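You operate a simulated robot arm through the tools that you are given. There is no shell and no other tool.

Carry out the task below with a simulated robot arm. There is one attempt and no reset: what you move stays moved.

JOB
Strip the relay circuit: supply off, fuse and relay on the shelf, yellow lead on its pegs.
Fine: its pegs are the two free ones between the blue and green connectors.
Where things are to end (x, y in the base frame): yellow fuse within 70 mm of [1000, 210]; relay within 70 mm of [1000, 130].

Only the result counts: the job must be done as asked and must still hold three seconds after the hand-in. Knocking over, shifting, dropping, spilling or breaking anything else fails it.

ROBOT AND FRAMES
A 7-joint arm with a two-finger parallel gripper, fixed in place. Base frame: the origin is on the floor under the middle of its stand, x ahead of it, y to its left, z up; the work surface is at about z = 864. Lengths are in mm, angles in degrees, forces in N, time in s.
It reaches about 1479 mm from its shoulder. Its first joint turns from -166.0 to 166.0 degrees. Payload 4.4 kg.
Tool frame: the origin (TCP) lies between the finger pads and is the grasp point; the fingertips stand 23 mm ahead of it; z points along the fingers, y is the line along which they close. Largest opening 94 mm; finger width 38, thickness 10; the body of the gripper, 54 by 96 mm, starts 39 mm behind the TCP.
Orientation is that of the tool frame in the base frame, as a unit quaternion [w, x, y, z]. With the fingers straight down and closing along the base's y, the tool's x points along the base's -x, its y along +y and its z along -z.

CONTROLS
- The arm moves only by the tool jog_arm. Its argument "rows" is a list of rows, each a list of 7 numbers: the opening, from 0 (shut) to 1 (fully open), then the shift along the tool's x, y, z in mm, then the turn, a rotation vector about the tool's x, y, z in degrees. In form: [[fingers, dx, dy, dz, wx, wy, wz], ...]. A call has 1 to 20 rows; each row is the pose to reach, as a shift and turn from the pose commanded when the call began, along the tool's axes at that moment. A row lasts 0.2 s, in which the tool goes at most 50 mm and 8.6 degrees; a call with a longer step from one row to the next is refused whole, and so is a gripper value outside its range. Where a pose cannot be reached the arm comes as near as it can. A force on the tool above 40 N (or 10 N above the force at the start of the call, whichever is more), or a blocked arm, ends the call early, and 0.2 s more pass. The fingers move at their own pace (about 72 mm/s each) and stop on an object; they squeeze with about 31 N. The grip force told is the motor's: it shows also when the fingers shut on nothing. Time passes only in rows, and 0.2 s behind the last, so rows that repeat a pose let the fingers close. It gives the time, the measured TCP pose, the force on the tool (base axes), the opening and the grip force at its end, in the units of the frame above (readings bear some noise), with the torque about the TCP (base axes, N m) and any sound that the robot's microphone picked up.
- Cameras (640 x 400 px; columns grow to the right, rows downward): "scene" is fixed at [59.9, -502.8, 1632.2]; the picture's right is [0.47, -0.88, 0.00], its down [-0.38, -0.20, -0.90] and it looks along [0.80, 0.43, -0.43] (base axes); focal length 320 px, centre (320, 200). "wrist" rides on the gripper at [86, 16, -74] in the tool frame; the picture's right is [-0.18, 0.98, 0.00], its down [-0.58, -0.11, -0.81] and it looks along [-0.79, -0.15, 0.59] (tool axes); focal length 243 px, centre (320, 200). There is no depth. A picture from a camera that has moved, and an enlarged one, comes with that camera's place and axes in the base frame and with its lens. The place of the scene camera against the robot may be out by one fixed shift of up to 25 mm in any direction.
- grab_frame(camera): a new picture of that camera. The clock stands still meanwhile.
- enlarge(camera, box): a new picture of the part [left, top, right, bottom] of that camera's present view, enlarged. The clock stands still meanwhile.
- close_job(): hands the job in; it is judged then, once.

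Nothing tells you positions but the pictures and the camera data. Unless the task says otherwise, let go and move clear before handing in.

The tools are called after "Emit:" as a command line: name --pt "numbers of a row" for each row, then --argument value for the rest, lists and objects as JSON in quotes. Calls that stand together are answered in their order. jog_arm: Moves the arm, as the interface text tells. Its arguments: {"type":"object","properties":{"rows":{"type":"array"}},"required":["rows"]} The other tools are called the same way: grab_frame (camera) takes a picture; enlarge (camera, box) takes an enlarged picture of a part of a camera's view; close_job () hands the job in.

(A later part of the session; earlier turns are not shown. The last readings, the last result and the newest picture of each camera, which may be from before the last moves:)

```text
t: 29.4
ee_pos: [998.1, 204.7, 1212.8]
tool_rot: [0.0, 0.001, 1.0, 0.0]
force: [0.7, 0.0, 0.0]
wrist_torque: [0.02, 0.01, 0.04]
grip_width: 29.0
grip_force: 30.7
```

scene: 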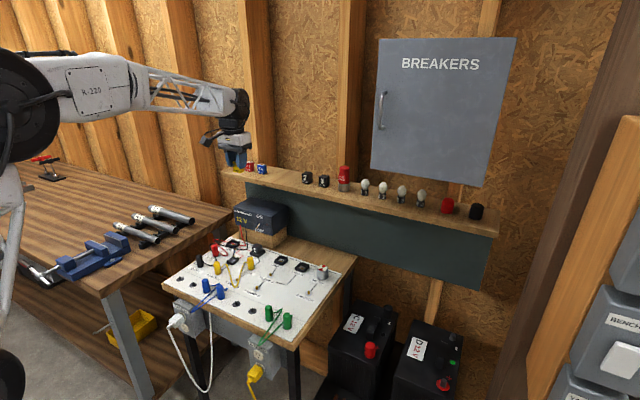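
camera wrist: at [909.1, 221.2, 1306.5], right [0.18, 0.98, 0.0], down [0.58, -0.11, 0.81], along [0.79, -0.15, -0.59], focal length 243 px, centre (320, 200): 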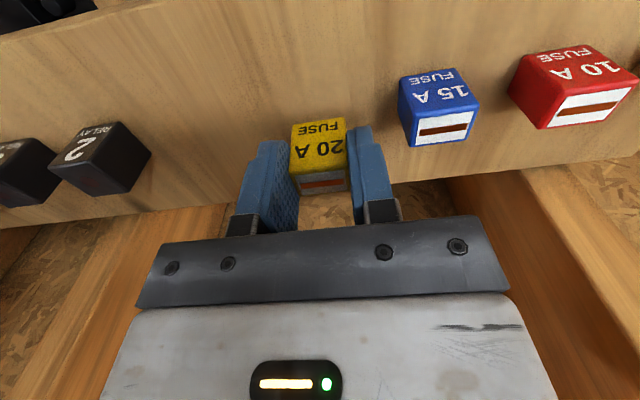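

Emit:
jog_arm --pt "0 0 0 1 0 0 0" --pt "0 0 0 2 0 0 0" --pt "0 0 0 2 0 0 0"

Emit:
enlarge --camera "scene" --box '[250, 145, 290, 175]'

```text
t: 30.2
ee_pos: [995.9, 206.0, 1211.5]
tool_rot: [0.0, 0.0, 1.0, 0.0]
force: [0.3, -0.1, 1.2]
wrist_torque: [0.0, -0.02, 0.01]
grip_width: 28.8
grip_force: 31.3
```

```text
13.33 times, centred on (270, 160) of scene
camera zoom: at [59.9, -502.8, 1632.2], right [0.47, -0.88, 0.0], down [-0.38, -0.2, -0.9], along [0.8, 0.43, -0.43], focal length 4272 px, centre (987, 733)
```

zoom: 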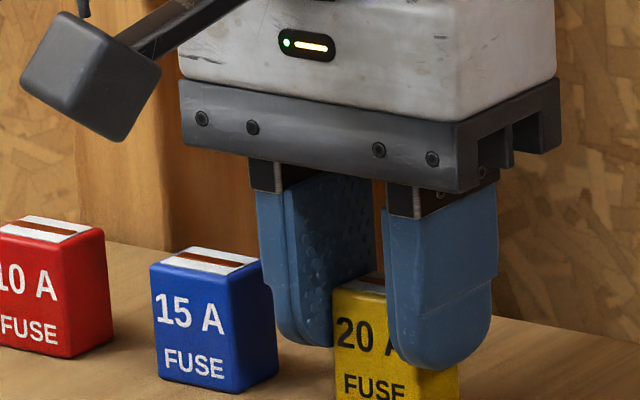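

Emit:
jog_arm --pt "0 0 0 0.7 0 0 0" --pt "0 0 0 1.4 0 0 0" --pt "0 0 0 1.4 0 0 0"

Emit:
enlarge --camera "scene" --box '[250, 155, 290, 185]'

```text
t: 31.0
ee_pos: [997.0, 205.4, 1210.2]
tool_rot: [0.001, 0.0, 1.0, -0.001]
force: [1.4, 0.0, 12.9]
wrist_torque: [-0.02, -0.31, 0.02]
grip_width: 29.0
grip_force: 30.8
```

```text
13.33 times, centred on (270, 170) of scene
camera zoom: at [59.9, -502.8, 1632.2], right [0.47, -0.88, 0.0], down [-0.38, -0.2, -0.9], along [0.8, 0.43, -0.43], focal length 4272 px, centre (987, 600)
```

zoom: 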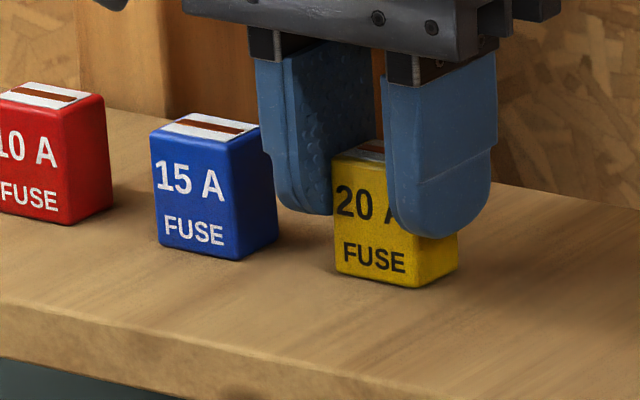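

The fuse is on the shelf (contact force 13 N). Relieving slightly, then opening just enough and rising straight up.

Emit:
jog_arm --pt "0 0 0 -0.7 0 0 0" --pt "0.35 0 0 -0.7 0 0 0" --pt "0.46 0 0 -0.7 0 0 0" --pt "0.46 0 0 -0.7 0 0 0" --pt "0.46 0 0 -10 0 0 0" --pt "0.46 0 0 -25 0 0 0" --pt "0.46 0 0 -50 0 0 0" --pt "0.46 0 0 -85 0 0 0" --pt "0.46 0 0 -85 0 0 0"

Emit:
enlarge --camera "scene" --box '[220, 120, 340, 200]'

Emit:
grab_frame --camera "wrist"

```text
t: 33.0
ee_pos: [998.1, 206.3, 1292.6]
tool_rot: [0.0, -0.001, 1.0, 0.0]
force: [0.3, 0.3, -0.5]
wrist_torque: [-0.02, 0.01, 0.01]
grip_width: 43.2
grip_force: 0.0
```

```text
5.00 times, centred on (280, 160) of scene
camera zoom: at [59.9, -502.8, 1632.2], right [0.47, -0.88, 0.0], down [-0.38, -0.2, -0.9], along [0.8, 0.43, -0.43], focal length 1602 px, centre (520, 400)
```

zoom: 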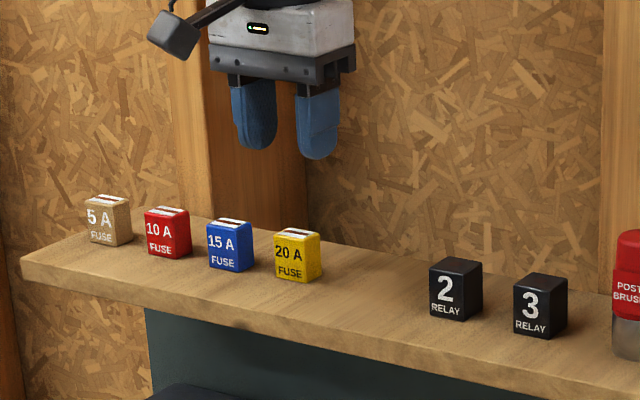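

```text
taken
camera wrist: at [911.7, 222.9, 1369.2], right [0.18, 0.98, 0.0], down [0.58, -0.11, 0.81], along [0.79, -0.15, -0.59], focal length 243 px, centre (320, 200)
```

wrist: 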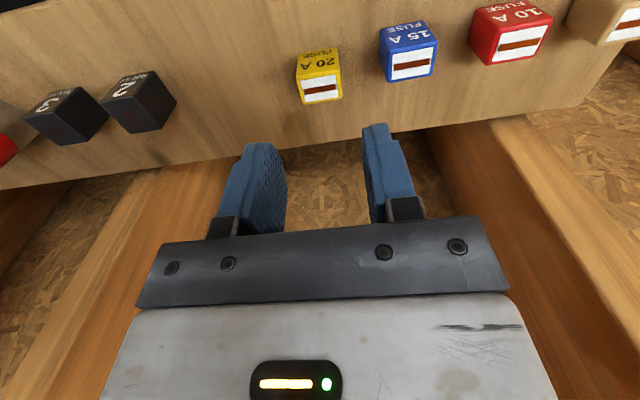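

The yellow fuse stands on the shelf near (1000, 205). Next is the relay: back out, go down in front of it with a 15° back-tilt so the gripper body clears the lowered toggle lever.

Emit:
jog_arm --pt "0.5 48 0 0 0 0 0" --pt "0.5 96 0 0 0 0 0" --pt "0.5 144 0 0 0 0 0" --pt "0.5 190 0 5 0 0 0" --pt "0.5 197 8 50 0 0 0" --pt "0.5 197 16 95 0 0 0" --pt "0.5 197 24 140 0 -3 0" --pt "0.5 197 30 185 0 -6 0" --pt "0.5 197 30 230 0 -10 0" --pt "0.5 197 30 265 0 -15 0" --pt "0.5 197 30 293 0 -15 0" --pt "0.5 197 30 293 0 -15 0"

Emit:
grab_frame --camera "wrist"

Emit:
enlarge --camera "wrist" --box '[250, 40, 390, 160]'

```text
t: 35.6
ee_pos: [799.9, 235.8, 1003.9]
tool_rot: [0.13, 0.001, 0.992, 0.0]
force: [-0.1, -0.6, 0.6]
wrist_torque: [-0.03, 0.01, -0.01]
grip_width: 47.2
grip_force: 0.1
```

```text
taken
camera wrist: at [697.1, 252.3, 1053.9], right [0.18, 0.98, 0.05], down [0.35, -0.11, 0.93], along [0.92, -0.15, -0.37], focal length 243 px, centre (320, 200)
```

wrist: 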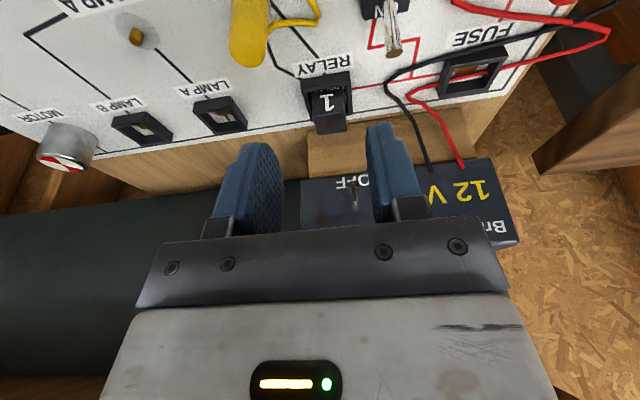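

```text
3.33 times, centred on (320, 100) of wrist
camera zoom: at [697.1, 252.3, 1053.9], right [0.18, 0.98, 0.05], down [0.35, -0.11, 0.93], along [0.92, -0.15, -0.37], focal length 809 px, centre (320, 533)
```

zoom: 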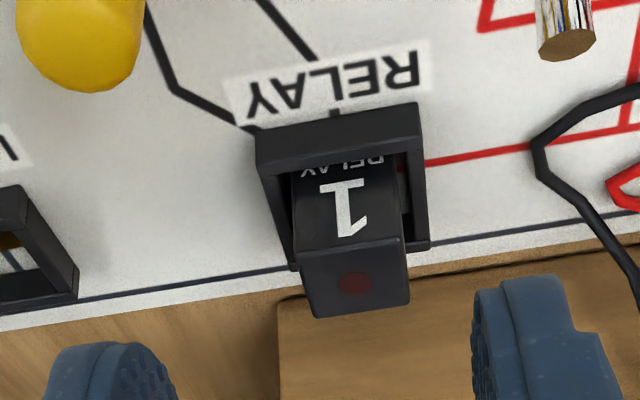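

Relay confirmed at (884.5, 235.6). Descending over it, fingers half open, down to rim level.

Emit:
jog_arm --pt "0.5 -24 0 22 0 0 0" --pt "0.5 -48 0 46 0 0 0" --pt "0.5 -64.3 0 69 0 0 0" --pt "0.5 -60 0 85 0 0 0" --pt "0.5 -56 0 100 0 0 0" --pt "0.5 -54 0 107 0 0 0" --pt "0.5 -53.3 0 110.5 0 0 0" --pt "0.5 -52.8 0 112.1 0 0 0" --pt "0.5 -52.8 0 112.1 0 0 0"

Emit:
enlarge --camera "scene" --box '[225, 215, 285, 260]'

Emit:
enlarge --camera "wrist" --box '[220, 60, 440, 220]'

```text
t: 37.8
ee_pos: [880.8, 236.4, 911.0]
tool_rot: [0.133, 0.0, 0.991, 0.001]
force: [-22.9, -1.5, 20.5]
wrist_torque: [0.39, -1.97, 0.27]
grip_width: 47.2
grip_force: 0.2
stopped in row 9: the force on the tool passed its limit at 41 N (the readings are from after the stop); the commanded pose is now the measured one
```

```text
8.89 times, centred on (255, 238) of scene
camera zoom: at [59.9, -502.8, 1632.2], right [0.47, -0.88, 0.0], down [-0.38, -0.2, -0.9], along [0.8, 0.43, -0.43], focal length 2848 px, centre (898, -133)
```

zoom: 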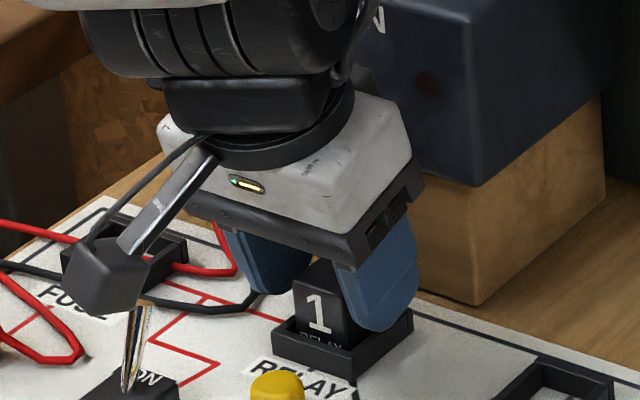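

```text
2.50 times, centred on (330, 140) of wrist
camera zoom: at [777.2, 252.0, 961.3], right [0.18, 0.98, 0.05], down [0.35, -0.11, 0.93], along [0.92, -0.15, -0.36], focal length 606 px, centre (295, 350)
```

zoom: 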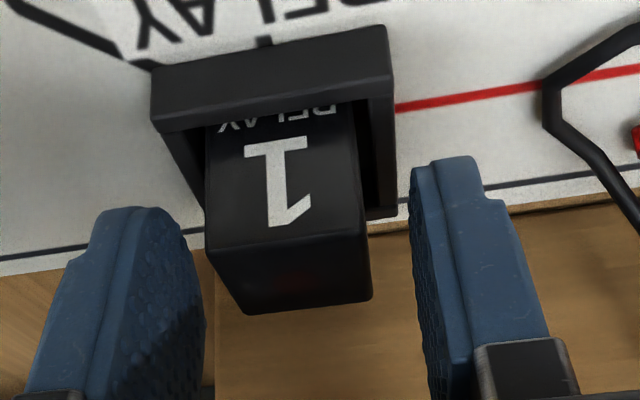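

The descent stopped on contact; force and torque point to the gripper body touching the lowered toggle lever (around y=251, z≈963), not the relay. I'll back straight away from it and use more back-tilt.

Emit:
jog_arm --pt "0.5 6 0 -2 0 0 0" --pt "0.5 12 0 -8 0 0 0" --pt "0.5 14.1 0 -24.5 0 0 0" --pt "0.5 8.5 0 -53 0 -5 0" --pt "0.5 8.5 0 -53 0 -10 0" --pt "0.5 8.5 0 -53 0 -10 0"

Emit:
enlarge --camera "scene" --box '[215, 190, 305, 260]'

Emit:
grab_frame --camera "wrist"

```text
t: 39.2
ee_pos: [858.3, 235.9, 958.3]
tool_rot: [0.218, 0.0, 0.976, 0.001]
force: [-0.7, -0.6, 0.6]
wrist_torque: [0.02, 0.02, -0.01]
grip_width: 47.1
grip_force: 0.1
```

```text
5.71 times, centred on (260, 225) of scene
camera zoom: at [59.9, -502.8, 1632.2], right [0.47, -0.88, 0.0], down [-0.38, -0.2, -0.9], along [0.8, 0.43, -0.43], focal length 1831 px, centre (663, 57)
```

zoom: 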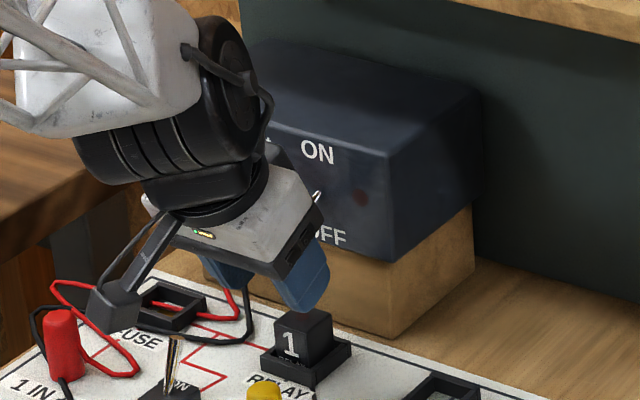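

```text
taken
camera wrist: at [748.4, 253.3, 990.2], right [0.17, 0.98, 0.08], down [0.18, -0.11, 0.98], along [0.97, -0.15, -0.2], focal length 243 px, centre (320, 200)
```

wrist: 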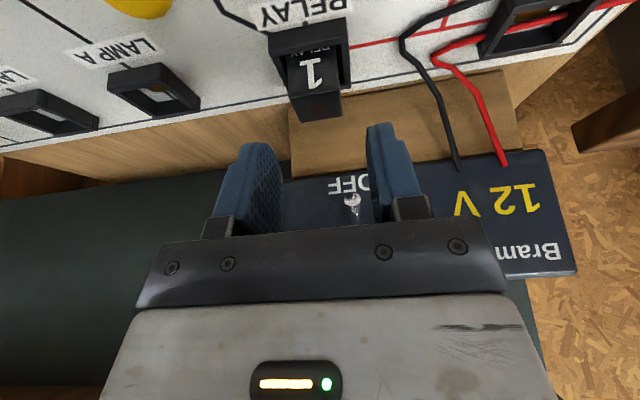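

Emit:
enlarge --camera "wrist" --box '[260, 20, 420, 230]'

```text
1.90 times, centred on (340, 125) of wrist
camera zoom: at [748.4, 253.3, 990.2], right [0.17, 0.98, 0.08], down [0.18, -0.11, 0.98], along [0.97, -0.15, -0.2], focal length 462 px, centre (282, 343)
```

zoom: 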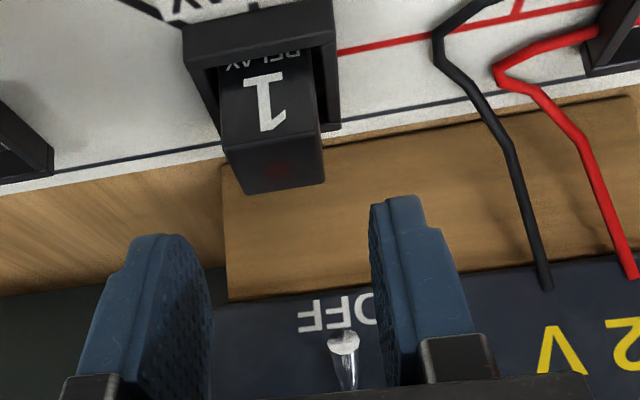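

The lever is still down (OFF), tip about (900, 251, 961), and the relay untouched. With 25° tilt I'll descend again; the body front now stays about 12 mm short of the lever.

Emit:
jog_arm --pt "0.5 -5 -0.4 13 0 0 0" --pt "0.5 -9.1 -0.4 26.4 0 0 0" --pt "0.5 -5 -0.4 36 0 0 0" --pt "0.5 -0.6 -0.4 44.5 0 0 0" --pt "0.5 2.8 -0.4 51.7 0 0 0" --pt "0.5 2.8 -0.4 51.7 0 0 0"

Emit:
enlarge --camera "scene" --box '[225, 215, 285, 260]'

Emit:
enlarge --camera "wrist" --box '[220, 60, 440, 220]'

```text
t: 40.6
ee_pos: [877.7, 236.0, 909.6]
tool_rot: [0.217, 0.0, 0.976, 0.001]
force: [0.6, 0.4, -0.4]
wrist_torque: [0.0, 0.02, 0.02]
grip_width: 47.1
grip_force: 0.1
```

```text
8.89 times, centred on (255, 238) of scene
camera zoom: at [59.9, -502.8, 1632.2], right [0.47, -0.88, 0.0], down [-0.38, -0.2, -0.9], along [0.8, 0.43, -0.43], focal length 2848 px, centre (898, -133)
```

zoom: 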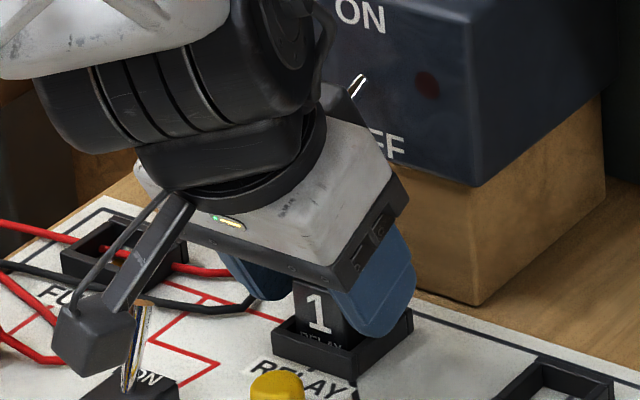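

```text
2.50 times, centred on (330, 140) of wrist
camera zoom: at [767.5, 252.5, 940.8], right [0.17, 0.98, 0.08], down [0.18, -0.11, 0.98], along [0.97, -0.15, -0.2], focal length 606 px, centre (295, 350)
```

zoom: 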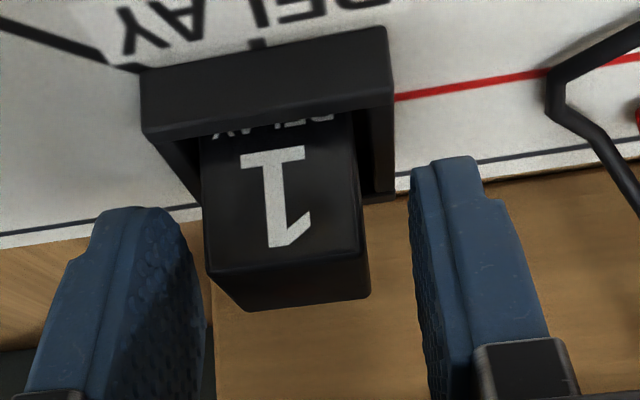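

Clear this time. Lowering the last few millimetres, then closing on the relay.

Emit:
jog_arm --pt "0.5 0.9 -0.3 1.8 0 0 0" --pt "0.5 1.6 -0.3 3.4 0 0 0" --pt "0.3 1.6 -0.3 3.4 0 0 0" --pt "0 1.6 -0.3 3.4 0 0 0" --pt "0 1.6 -0.3 3.4 0 0 0" --pt "0 1.6 -0.3 3.4 0 0 0" --pt "0 1.6 -0.3 3.4 0 0 0"

Emit:
enlarge --camera "wrist" --box '[220, 60, 440, 220]'

Emit:
enlarge --camera "scene" --box '[225, 215, 285, 260]'

```text
t: 42.2
ee_pos: [877.3, 234.2, 905.3]
tool_rot: [0.218, 0.0, 0.976, 0.0]
force: [0.3, -0.8, 2.3]
wrist_torque: [-0.07, 0.01, 0.0]
grip_width: 29.2
grip_force: 30.8
```

```text
2.50 times, centred on (330, 140) of wrist
camera zoom: at [767.3, 251.7, 937.4], right [0.17, 0.98, 0.08], down [0.18, -0.11, 0.98], along [0.97, -0.15, -0.2], focal length 606 px, centre (295, 350)
```

zoom: 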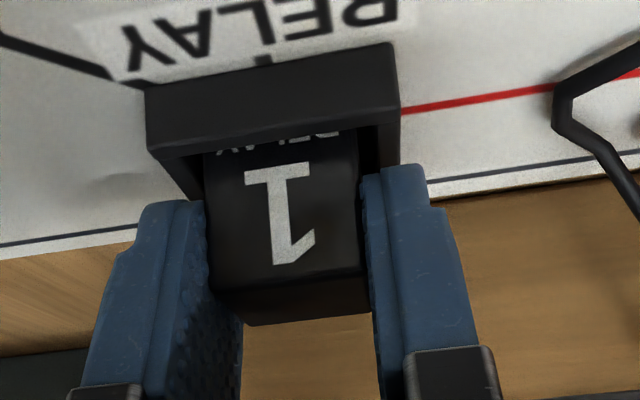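

```text
8.89 times, centred on (255, 238) of scene
camera zoom: at [59.9, -502.8, 1632.2], right [0.47, -0.88, 0.0], down [-0.38, -0.2, -0.9], along [0.8, 0.43, -0.43], focal length 2848 px, centre (898, -133)
```

zoom: 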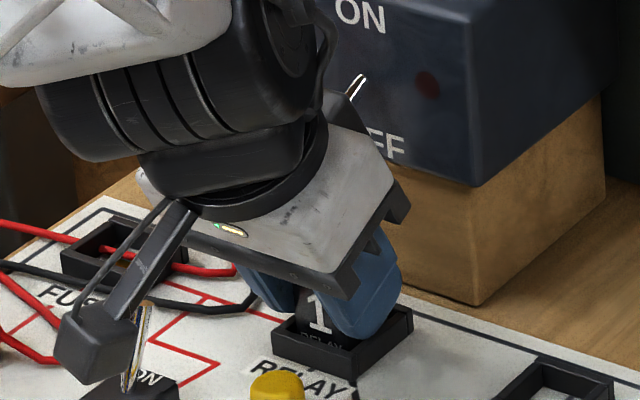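

Relay gripped (29 mm). Pulling straight up slowly.

Emit:
jog_arm --pt "0 -0.43 0 -0.9 0 0 0" --pt "0 -0.85 0 -1.8 0 0 0" --pt "0 -1.28 0 -2.7 0 0 0" --pt "0 -1.7 0 -3.6 0 0 0" --pt "0 -2.13 0 -4.5 0 0 0" --pt "0 -2.55 0 -5.4 0 0 0" --pt "0 -2.98 0 -6.3 0 0 0" --pt "0 -3.4 0 -7.2 0 0 0"

Emit:
enlarge --camera "wrist" --box '[220, 60, 440, 220]'

```text
t: 44.0
ee_pos: [877.2, 234.9, 914.6]
tool_rot: [0.219, 0.0, 0.976, 0.001]
force: [-0.3, 0.6, -0.7]
wrist_torque: [0.02, -0.01, 0.0]
grip_width: 29.1
grip_force: 30.4
```

```text
2.50 times, centred on (330, 140) of wrist
camera zoom: at [767.7, 251.6, 946.4], right [0.17, 0.98, 0.08], down [0.18, -0.11, 0.98], along [0.97, -0.15, -0.2], focal length 606 px, centre (295, 350)
```

zoom: 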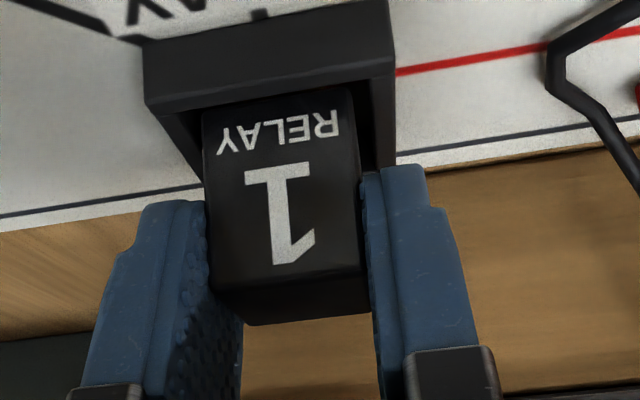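

The relay is coming out. Lifting it clear of the rim, then backing away in −x before its top reaches lever height.

Emit:
jog_arm --pt "0 -1.1 0 -2.3 0 0 0" --pt "0 -2.1 0 -4.5 0 0 0" --pt "0 -4.3 0 -9.1 0 0 0" --pt "0 -6.4 0 -13.6 0 0 0" --pt "0 -8.5 0 -18.1 0 0 0" --pt "0 2.5 0 -29.9 0 0 0" --pt "0 12.5 0 -55.6 0 0 0" --pt "0 17.9 0 -91.3 0 0 0" --pt "0 23.2 0 -126.9 0 0 0" --pt "0 23.2 0 -126.9 0 0 0"

Emit:
grab_frame --camera "wrist"

Emit:
enlarge --camera "scene" --box '[180, 170, 320, 270]'

```text
t: 46.2
ee_pos: [802.1, 233.1, 1020.9]
tool_rot: [0.218, -0.001, 0.976, 0.001]
force: [-0.4, -0.8, 0.5]
wrist_torque: [0.0, -0.01, -0.04]
grip_width: 29.1
grip_force: 30.7
```

```text
taken
camera wrist: at [693.4, 250.4, 1052.7], right [0.17, 0.98, 0.08], down [0.18, -0.11, 0.98], along [0.97, -0.15, -0.2], focal length 243 px, centre (320, 200)
```

wrist: 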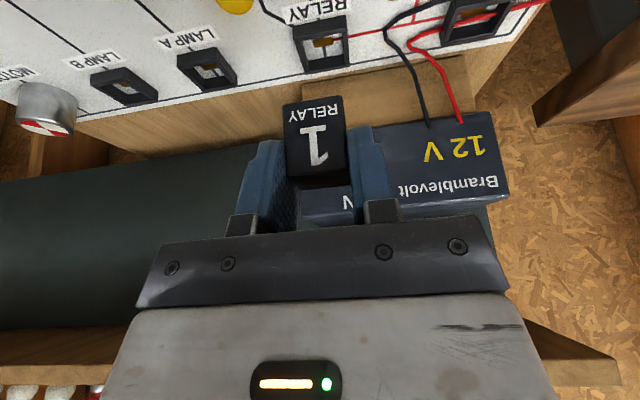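

```text
4.00 times, centred on (250, 220) of scene
camera zoom: at [59.9, -502.8, 1632.2], right [0.47, -0.88, 0.0], down [-0.38, -0.2, -0.9], along [0.8, 0.43, -0.43], focal length 1282 px, centre (600, 120)
```

zoom: 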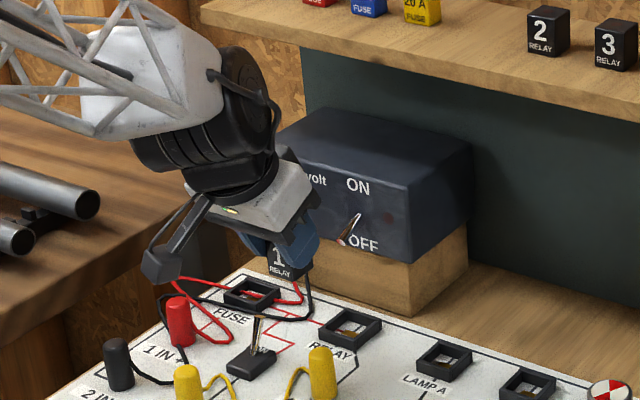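

The relay is firmly held, both sockets are empty, and the lever is still at OFF. Rising to shelf height in front of y≈130.

Emit:
jog_arm --pt "0 -16.4 -15 -34.9 0 0 0" --pt "0 -32.9 -30 -69.8 0 0 0" --pt "0 -49.3 -45 -104.7 0 0 0" --pt "0 -65.7 -60 -139.7 0 0 0" --pt "0 -82.1 -75 -174.6 0 0 0" --pt "0 -98.6 -90 -209.5 0 0 0" --pt "0 -115 -104.5 -244.4 0 0 0" --pt "0 -115 -104.5 -244.4 0 0 0"

Emit:
grab_frame --camera "wrist"

```text
t: 48.0
ee_pos: [804.0, 127.2, 1288.0]
tool_rot: [0.218, -0.001, 0.976, 0.001]
force: [-0.3, 0.2, -0.3]
wrist_torque: [0.01, -0.01, -0.02]
grip_width: 29.4
grip_force: 31.1
```

```text
taken
camera wrist: at [694.5, 144.5, 1320.4], right [0.17, 0.98, 0.08], down [0.18, -0.11, 0.98], along [0.97, -0.15, -0.2], focal length 243 px, centre (320, 200)
```

wrist: 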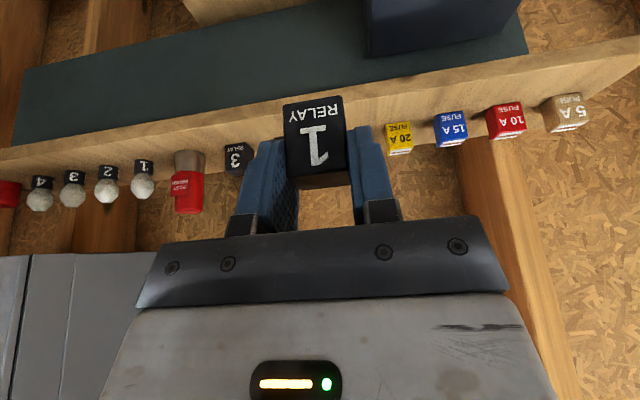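

Now moving forward over the shelf at y≈128, then partly lowering.

Emit:
jog_arm --pt "0 -40.8 0 23.6 0 0 0" --pt "0 -81.2 0 48.2 0 0 0" --pt "0 -121.6 0 72.7 0 0 0" --pt "0 -150.7 0 90.8 0 0 0" --pt "0 -159.2 0 108.1 0 0 0" --pt "0 -148.5 0 130.7 0 0 0" --pt "0 -148.5 0 130.7 0 0 0"

Emit:
enlarge --camera "scene" --box '[230, 120, 350, 200]'

Emit:
grab_frame --camera "wrist"

```text
t: 49.6
ee_pos: [991.7, 129.1, 1233.9]
tool_rot: [0.218, 0.0, 0.976, 0.001]
force: [-1.4, -0.3, -0.7]
wrist_torque: [0.0, 0.0, 0.02]
grip_width: 29.0
grip_force: 30.8
```

```text
5.00 times, centred on (290, 160) of scene
camera zoom: at [59.9, -502.8, 1632.2], right [0.47, -0.88, 0.0], down [-0.38, -0.2, -0.9], along [0.8, 0.43, -0.43], focal length 1602 px, centre (470, 400)
```

zoom: 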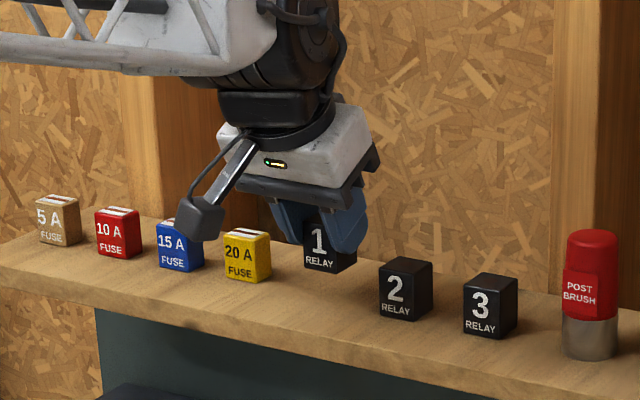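

```text
taken
camera wrist: at [882.5, 145.4, 1265.0], right [0.17, 0.98, 0.08], down [0.18, -0.11, 0.98], along [0.97, -0.15, -0.2], focal length 243 px, centre (320, 200)
```

wrist: 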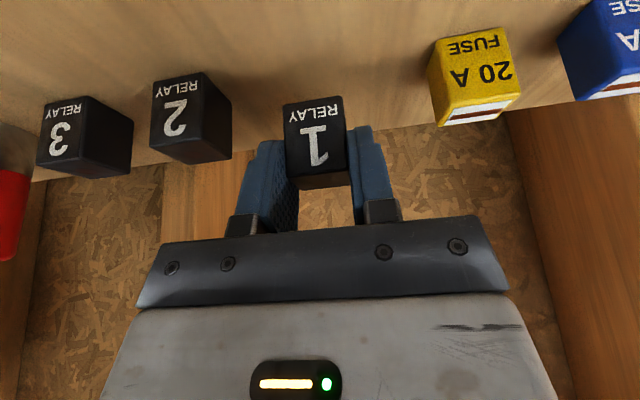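

Emit:
jog_arm --pt "0 3.4 0 7.2 0 0 0" --pt "0 6 0 12.7 0 0 0" --pt "0 7.7 0 16.3 0 0 0" --pt "0 8.5 0 18.1 0 0 0" --pt "0 8.5 0 18.1 0 0 0"

Emit:
enlarge --camera "scene" --box '[265, 150, 325, 195]'

```text
t: 50.8
ee_pos: [992.4, 129.0, 1214.5]
tool_rot: [0.218, -0.001, 0.976, 0.001]
force: [0.5, -0.7, -1.1]
wrist_torque: [-0.03, 0.02, -0.05]
grip_width: 29.2
grip_force: 31.0
```

```text
8.89 times, centred on (295, 172) of scene
camera zoom: at [59.9, -502.8, 1632.2], right [0.47, -0.88, 0.0], down [-0.38, -0.2, -0.9], along [0.8, 0.43, -0.43], focal length 2848 px, centre (542, 444)
```

zoom: 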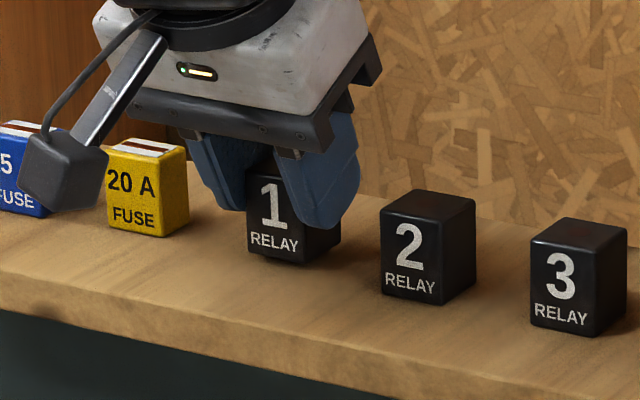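

Emit:
jog_arm --pt "0 0.4 0 0.9 0 0 0" --pt "0 0.85 0 1.8 0 0 0" --pt "0 0.85 0 1.8 0 0 0"

```text
t: 51.6
ee_pos: [991.9, 128.8, 1212.9]
tool_rot: [0.218, 0.0, 0.976, 0.001]
force: [0.8, -0.4, -0.5]
wrist_torque: [0.02, 0.0, -0.01]
grip_width: 29.1
grip_force: 30.6
```

Emit:
jog_arm --pt "0 0.4 0 0.9 0 0 0" --pt "0 0.85 0 1.8 0 0 0" --pt "0 0.85 0 1.8 0 0 0"

```text
t: 52.4
ee_pos: [992.6, 128.2, 1209.8]
tool_rot: [0.218, 0.0, 0.976, 0.001]
force: [0.6, 0.4, 0.3]
wrist_torque: [0.01, 0.03, 0.02]
grip_width: 29.2
grip_force: 31.2
```

Emit:
jog_arm --pt "0 0.3 0 0.6 0 0 0" --pt "0 0.55 0 1.2 0 0 0" --pt "0 0.55 0 1.2 0 0 0"

Emit:
enlarge --camera "scene" --box '[275, 155, 315, 185]'

```text
t: 53.2
ee_pos: [991.8, 129.8, 1210.1]
tool_rot: [0.219, 0.0, 0.976, 0.001]
force: [0.9, -1.6, 8.7]
wrist_torque: [-0.13, -0.03, 0.0]
grip_width: 29.1
grip_force: 30.8
```

```text
13.33 times, centred on (295, 170) of scene
camera zoom: at [59.9, -502.8, 1632.2], right [0.47, -0.88, 0.0], down [-0.38, -0.2, -0.9], along [0.8, 0.43, -0.43], focal length 4272 px, centre (653, 600)
```

zoom: 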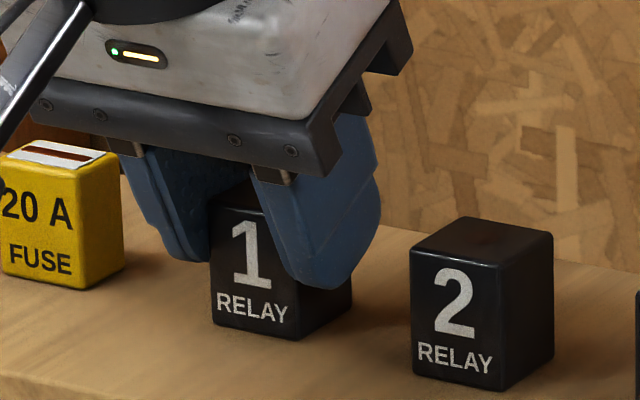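

The relay is down on the shelf (8.7 N). Opening modestly and rising straight up.

Emit:
jog_arm --pt "0 -0.2 0 -0.4 0 0 0" --pt "0.35 -0.2 0 -0.4 0 0 0" --pt "0.47 -0.2 0 -0.4 0 0 0" --pt "0.47 -0.2 0 -0.4 0 0 0" --pt "0.47 -4.3 0 -9 0 0 0" --pt "0.47 -11 0 -23 0 0 0" --pt "0.47 -21 0 -45 0 0 0" --pt "0.47 -34 0 -72 0 0 0" --pt "0.47 -34 0 -72 0 0 0"

Emit:
enlarge --camera "scene" --box '[220, 120, 340, 200]'

```text
t: 55.2
ee_pos: [989.6, 129.2, 1289.6]
tool_rot: [0.218, 0.0, 0.976, 0.001]
force: [0.1, 0.3, 0.9]
wrist_torque: [0.0, 0.02, 0.03]
grip_width: 44.1
grip_force: 0.1
```

```text
5.00 times, centred on (280, 160) of scene
camera zoom: at [59.9, -502.8, 1632.2], right [0.47, -0.88, 0.0], down [-0.38, -0.2, -0.9], along [0.8, 0.43, -0.43], focal length 1602 px, centre (520, 400)
```

zoom: 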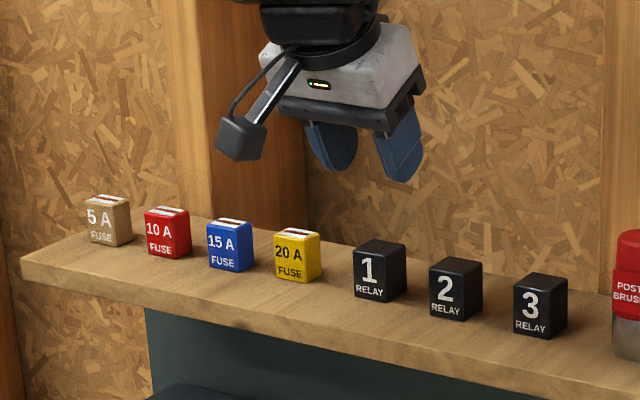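

Fuse and relay are both upright on the shelf. Now for the yellow lead: I'll back out and move to a viewing pose above the front of the board.

Emit:
jog_arm --pt "0.47 43.4 0 -20.4 0 0 0" --pt "0.47 86.9 0 -40.9 0 0 0" --pt "0.47 130.3 0 -61.3 0 0 0" --pt "0.47 172 0 -80.9 0 0 0" --pt "0.6 212.4 20 -88.9 0 0 0" --pt "0.8 252.6 45 -85.7 0 5 0" --pt "1 288 70 -69.2 0 10 0" --pt "1 321 95 -46 0 15 0" --pt "1 354 120 -22.9 0 20 0" --pt "1 383.8 145 5.1 0 25.2 0" --pt "1 408 165 40.2 0 25.2 0" --pt "1 419.9 171 65.5 0 25.2 0" --pt "1 419.9 171 65.5 0 25.2 0"

Emit:
grab_frame --camera "wrist"

Emit:
enlarge --camera "wrist" --box '[230, 60, 430, 220]'

Emit:
enlarge --camera "scene" --box '[190, 250, 290, 320]'

```text
t: 58.0
ee_pos: [638.6, 303.4, 1051.9]
tool_rot: [0.0, 0.0, 1.0, 0.0]
force: [0.3, 0.0, 1.1]
wrist_torque: [-0.02, 0.01, 0.01]
grip_width: 94.0
grip_force: 0.1
```

```text
taken
camera wrist: at [552.9, 320.3, 1127.7], right [0.18, 0.98, 0.0], down [0.58, -0.11, 0.81], along [0.79, -0.15, -0.59], focal length 243 px, centre (320, 200)
```

wrist: 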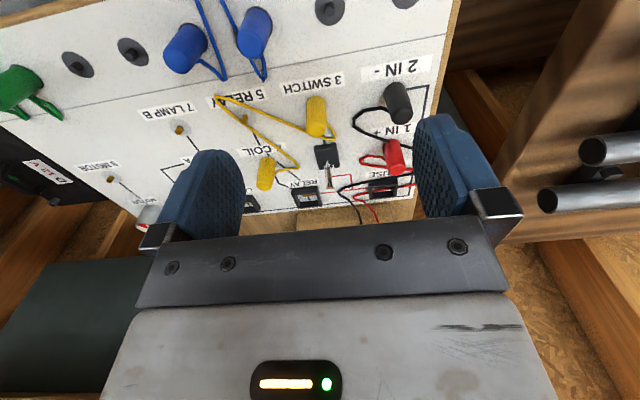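

```text
2.50 times, centred on (330, 140) of wrist
camera zoom: at [552.9, 320.3, 1127.7], right [0.18, 0.98, 0.0], down [0.58, -0.11, 0.81], along [0.79, -0.15, -0.59], focal length 606 px, centre (295, 350)
```

zoom: 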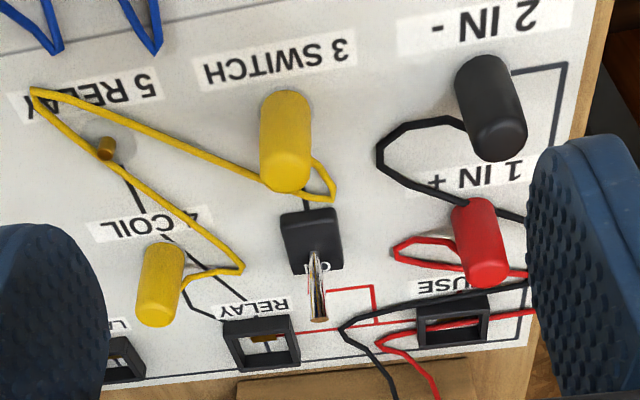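

```text
5.71 times, centred on (240, 285) of scene
camera zoom: at [59.9, -502.8, 1632.2], right [0.47, -0.88, 0.0], down [-0.38, -0.2, -0.9], along [0.8, 0.43, -0.43], focal length 1831 px, centre (777, -286)
```

zoom: 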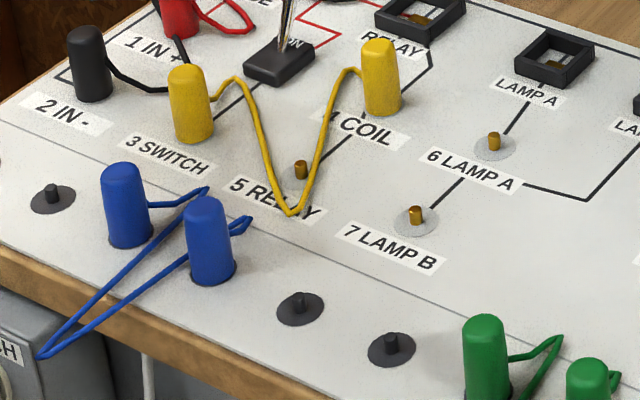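

The yellow plugs are near (711, 288) for SWITCH and (786, 203) for COIL, tops about z=919; the free pegs are near (625, 118) and (625, 51). Closer looks at the plugs, their cable exits and the pegs next.

Emit:
enlarge --camera "wrist" --box '[290, 80, 360, 150]'

Emit:
enlarge --camera "wrist" --box '[245, 135, 315, 205]'

Emit:
enlarge --camera "scene" --box '[212, 250, 266, 290]'

Emit:
enlarge --camera "scene" --box '[200, 275, 300, 335]'

Emit:
enlarge --camera "wrist" --box '[0, 0, 300, 150]'

```text
5.71 times, centred on (325, 115) of wrist
camera zoom: at [552.9, 320.3, 1127.7], right [0.18, 0.98, 0.0], down [0.58, -0.11, 0.81], along [0.79, -0.15, -0.59], focal length 1386 px, centre (291, 686)
```

zoom: 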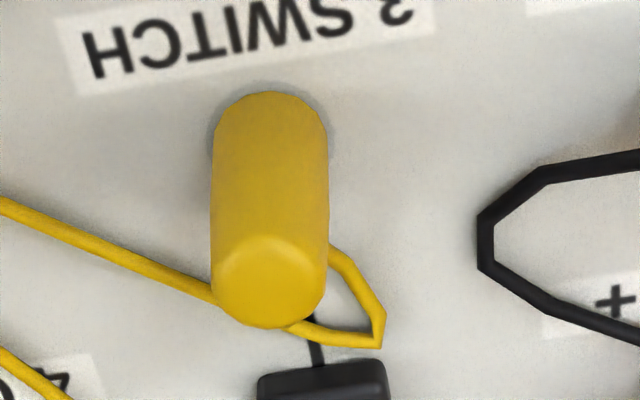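

```text
5.71 times, centred on (280, 170) of wrist
camera zoom: at [552.9, 320.3, 1127.7], right [0.18, 0.98, 0.0], down [0.58, -0.11, 0.81], along [0.79, -0.15, -0.59], focal length 1386 px, centre (549, 371)
```

zoom: 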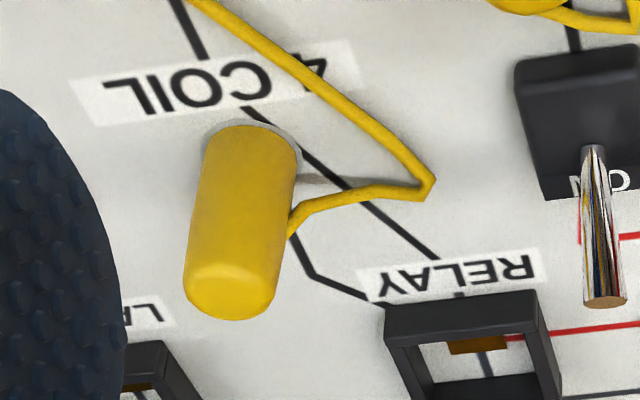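

```text
10.00 times, centred on (239, 270) of scene
camera zoom: at [59.9, -502.8, 1632.2], right [0.47, -0.88, 0.0], down [-0.38, -0.2, -0.9], along [0.8, 0.43, -0.43], focal length 3204 px, centre (1130, -500)
```

zoom: 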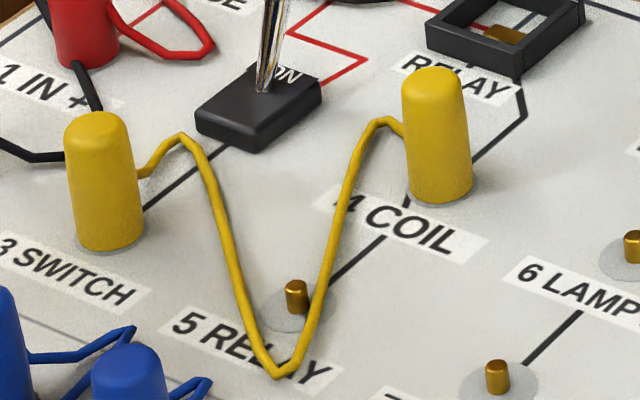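

```text
6.40 times, centred on (250, 305) of scene
camera zoom: at [59.9, -502.8, 1632.2], right [0.47, -0.88, 0.0], down [-0.38, -0.2, -0.9], along [0.8, 0.43, -0.43], focal length 2050 px, centre (768, -472)
```

zoom: 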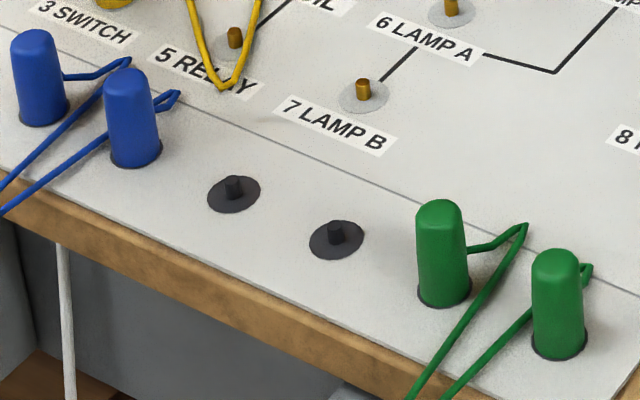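

```text
2.13 times, centred on (150, 75) of wrist
camera zoom: at [552.9, 320.3, 1127.7], right [0.18, 0.98, 0.0], down [0.58, -0.11, 0.81], along [0.79, -0.15, -0.59], focal length 518 px, centre (683, 467)
```

zoom: 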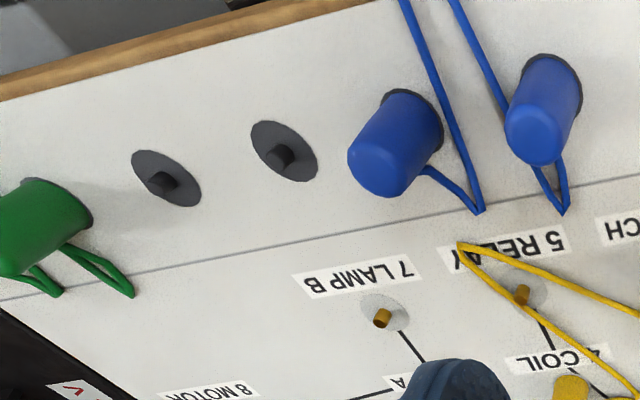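

SWITCH plug centre ≈ (711, 286.5), cable leaving on its far (+x) side; COIL plug ≈ (792.5, 197), cable leaving on its +y side; free pegs ≈ (625.2, 117.4) and (625.2, 51.4). I'll descend on the SWITCH plug with fingers either side in y.

Emit:
jog_arm --pt "0.5 -23 -5.7 25 0 0 0" --pt "0.5 -46 -11.4 50 0 0 0" --pt "0.5 -69 -17.2 75 0 0 0" --pt "0.5 -69 -17.2 91.5 0 0 0" --pt "0.5 -69 -17.2 91.5 0 0 0"

Emit:
grab_frame --camera "wrist"

Emit:
enlarge --camera "wrist" --box '[220, 60, 440, 220]'

Emit:
enlarge --camera "scene" --box '[190, 235, 270, 295]'

```text
t: 59.2
ee_pos: [708.1, 283.1, 960.9]
tool_rot: [0.0, 0.0, 1.0, 0.001]
force: [-0.8, 0.4, -0.3]
wrist_torque: [0.0, 0.01, -0.01]
grip_width: 47.0
grip_force: 0.1
```

```text
taken
camera wrist: at [622.1, 300.8, 1035.8], right [0.18, 0.98, 0.0], down [0.58, -0.11, 0.81], along [0.79, -0.15, -0.59], focal length 243 px, centre (320, 200)
```

wrist: 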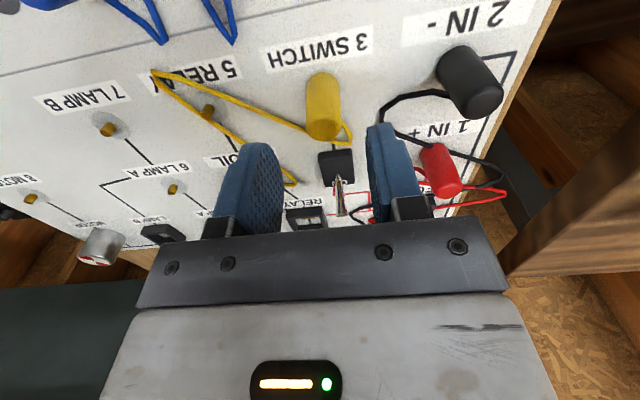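

```text
2.50 times, centred on (330, 140) of wrist
camera zoom: at [622.1, 300.8, 1035.8], right [0.18, 0.98, 0.0], down [0.58, -0.11, 0.81], along [0.79, -0.15, -0.59], focal length 606 px, centre (295, 350)
```

zoom: 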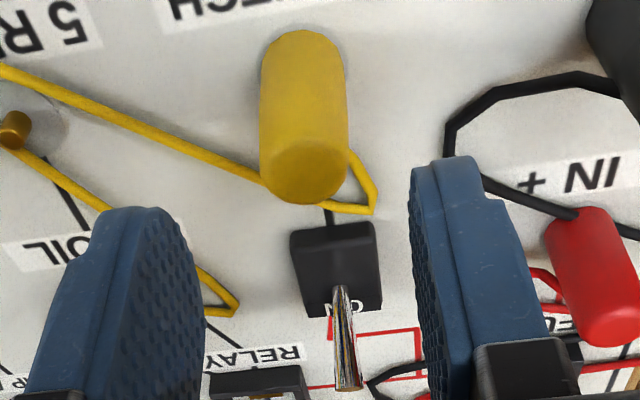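

```text
6.67 times, centred on (230, 265) of scene
camera zoom: at [59.9, -502.8, 1632.2], right [0.47, -0.88, 0.0], down [-0.38, -0.2, -0.9], along [0.8, 0.43, -0.43], focal length 2136 px, centre (920, -233)
```

zoom: 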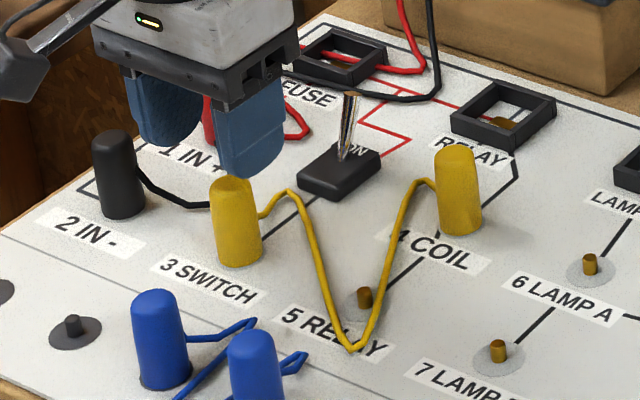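

Aligned to within about 2.5 mm in y; correcting and descending around the plug.

Emit:
jog_arm --pt "0.5 0 2.3 14 0 0 0" --pt "0.5 0 2.3 28 0 0 0" --pt "0.5 0 2.3 40 0 0 0" --pt "0.5 0 2.3 48 0 0 0" --pt "0.5 0 2.3 52 0 0 0" --pt "0.5 0 2.3 52 0 0 0"

Emit:
enlarge --camera "wrist" --box '[220, 60, 440, 220]'

Emit:
enlarge --camera "scene" --box '[190, 235, 270, 295]'

```text
t: 60.6
ee_pos: [710.3, 286.1, 907.6]
tool_rot: [0.0, 0.001, 1.0, 0.002]
force: [0.1, 0.1, 1.0]
wrist_torque: [0.01, -0.01, 0.0]
grip_width: 47.1
grip_force: 0.1
```

```text
2.50 times, centred on (330, 140) of wrist
camera zoom: at [623.1, 302.9, 982.9], right [0.18, 0.98, 0.0], down [0.58, -0.11, 0.81], along [0.79, -0.15, -0.59], focal length 606 px, centre (295, 350)
```

zoom: 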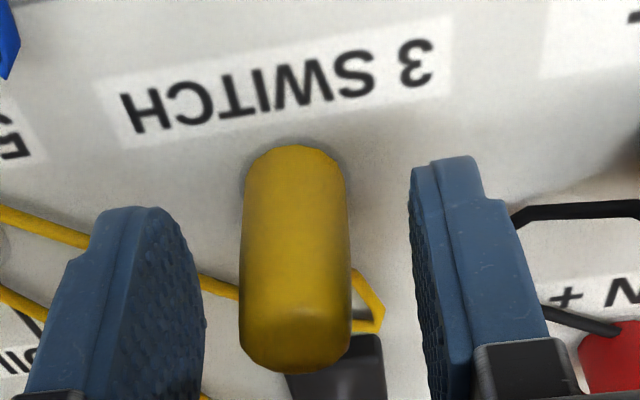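

```text
6.67 times, centred on (230, 265) of scene
camera zoom: at [59.9, -502.8, 1632.2], right [0.47, -0.88, 0.0], down [-0.38, -0.2, -0.9], along [0.8, 0.43, -0.43], focal length 2136 px, centre (920, -233)
```

zoom: 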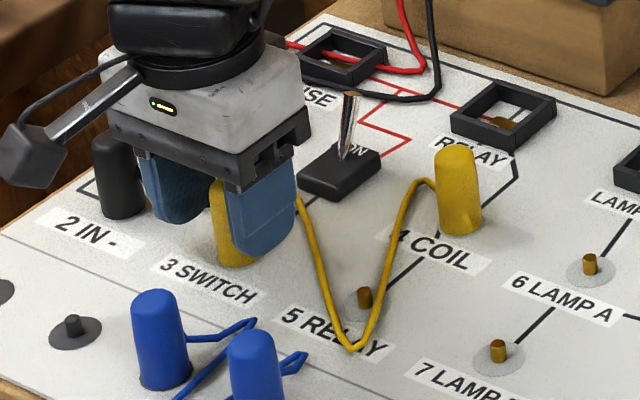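

Fingers straddle the plug with the cable clear of them. Closing, then a slow pull.

Emit:
jog_arm --pt "0.3 0 0 0 0 0 0" --pt "0 0 0 0 0 0 0" --pt "0 0 0 0 0 0 0" --pt "0 0 0 0 0 0 0" --pt "0 0 0 0 0 0 0"

Emit:
enlarge --camera "wrist" --box '[220, 60, 440, 220]'

```text
t: 61.8
ee_pos: [710.1, 285.1, 908.0]
tool_rot: [0.0, 0.0, 1.0, 0.0]
force: [0.2, 0.3, -1.0]
wrist_torque: [-0.02, 0.03, -0.02]
grip_width: 21.9
grip_force: 31.8
```

```text
2.50 times, centred on (330, 140) of wrist
camera zoom: at [623.1, 302.9, 983.0], right [0.18, 0.98, 0.0], down [0.58, -0.11, 0.81], along [0.79, -0.15, -0.59], focal length 606 px, centre (295, 350)
```

zoom: 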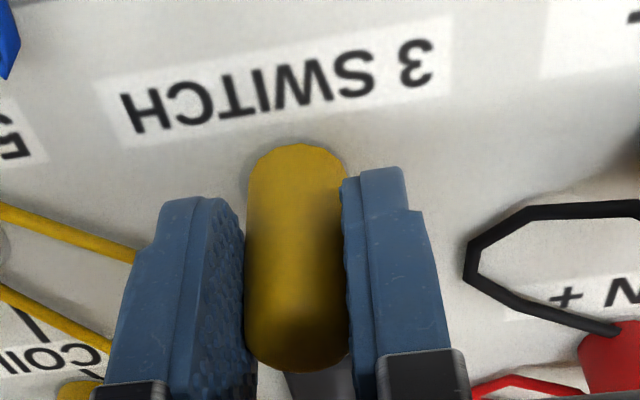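

Emit:
jog_arm --pt "0 0 0 -1 0 0 0" --pt "0 0 0 -2 0 0 0" --pt "0 0 0 -3 0 0 0" --pt "0 0 0 -4 0 0 0" --pt "0 0 0 -5 0 0 0" --pt "0 0 0 -6 0 0 0" --pt "0 0 0 -7 0 0 0" --pt "0 0 0 -8 0 0 0"

Emit:
enlarge --camera "wrist" --box '[220, 60, 440, 220]'

Emit:
enlarge --camera "scene" --box '[190, 235, 270, 295]'

```text
t: 63.6
ee_pos: [709.7, 286.1, 916.5]
tool_rot: [0.0, 0.0, 1.0, 0.001]
force: [0.0, 0.5, -0.6]
wrist_torque: [0.02, 0.03, 0.02]
grip_width: 21.7
grip_force: 31.1
```

```text
2.50 times, centred on (330, 140) of wrist
camera zoom: at [623.2, 302.9, 990.9], right [0.18, 0.98, 0.0], down [0.58, -0.11, 0.81], along [0.79, -0.15, -0.59], focal length 606 px, centre (295, 350)
```

zoom: 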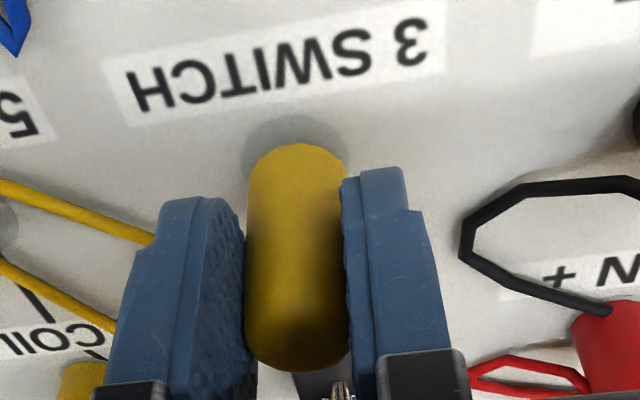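

```text
6.67 times, centred on (230, 265) of scene
camera zoom: at [59.9, -502.8, 1632.2], right [0.47, -0.88, 0.0], down [-0.38, -0.2, -0.9], along [0.8, 0.43, -0.43], focal length 2136 px, centre (920, -233)
```

zoom: 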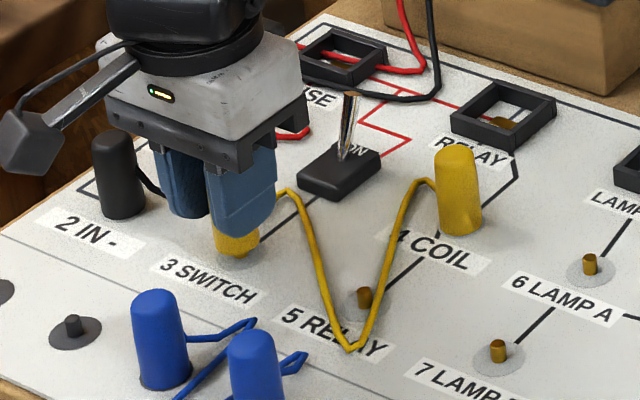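

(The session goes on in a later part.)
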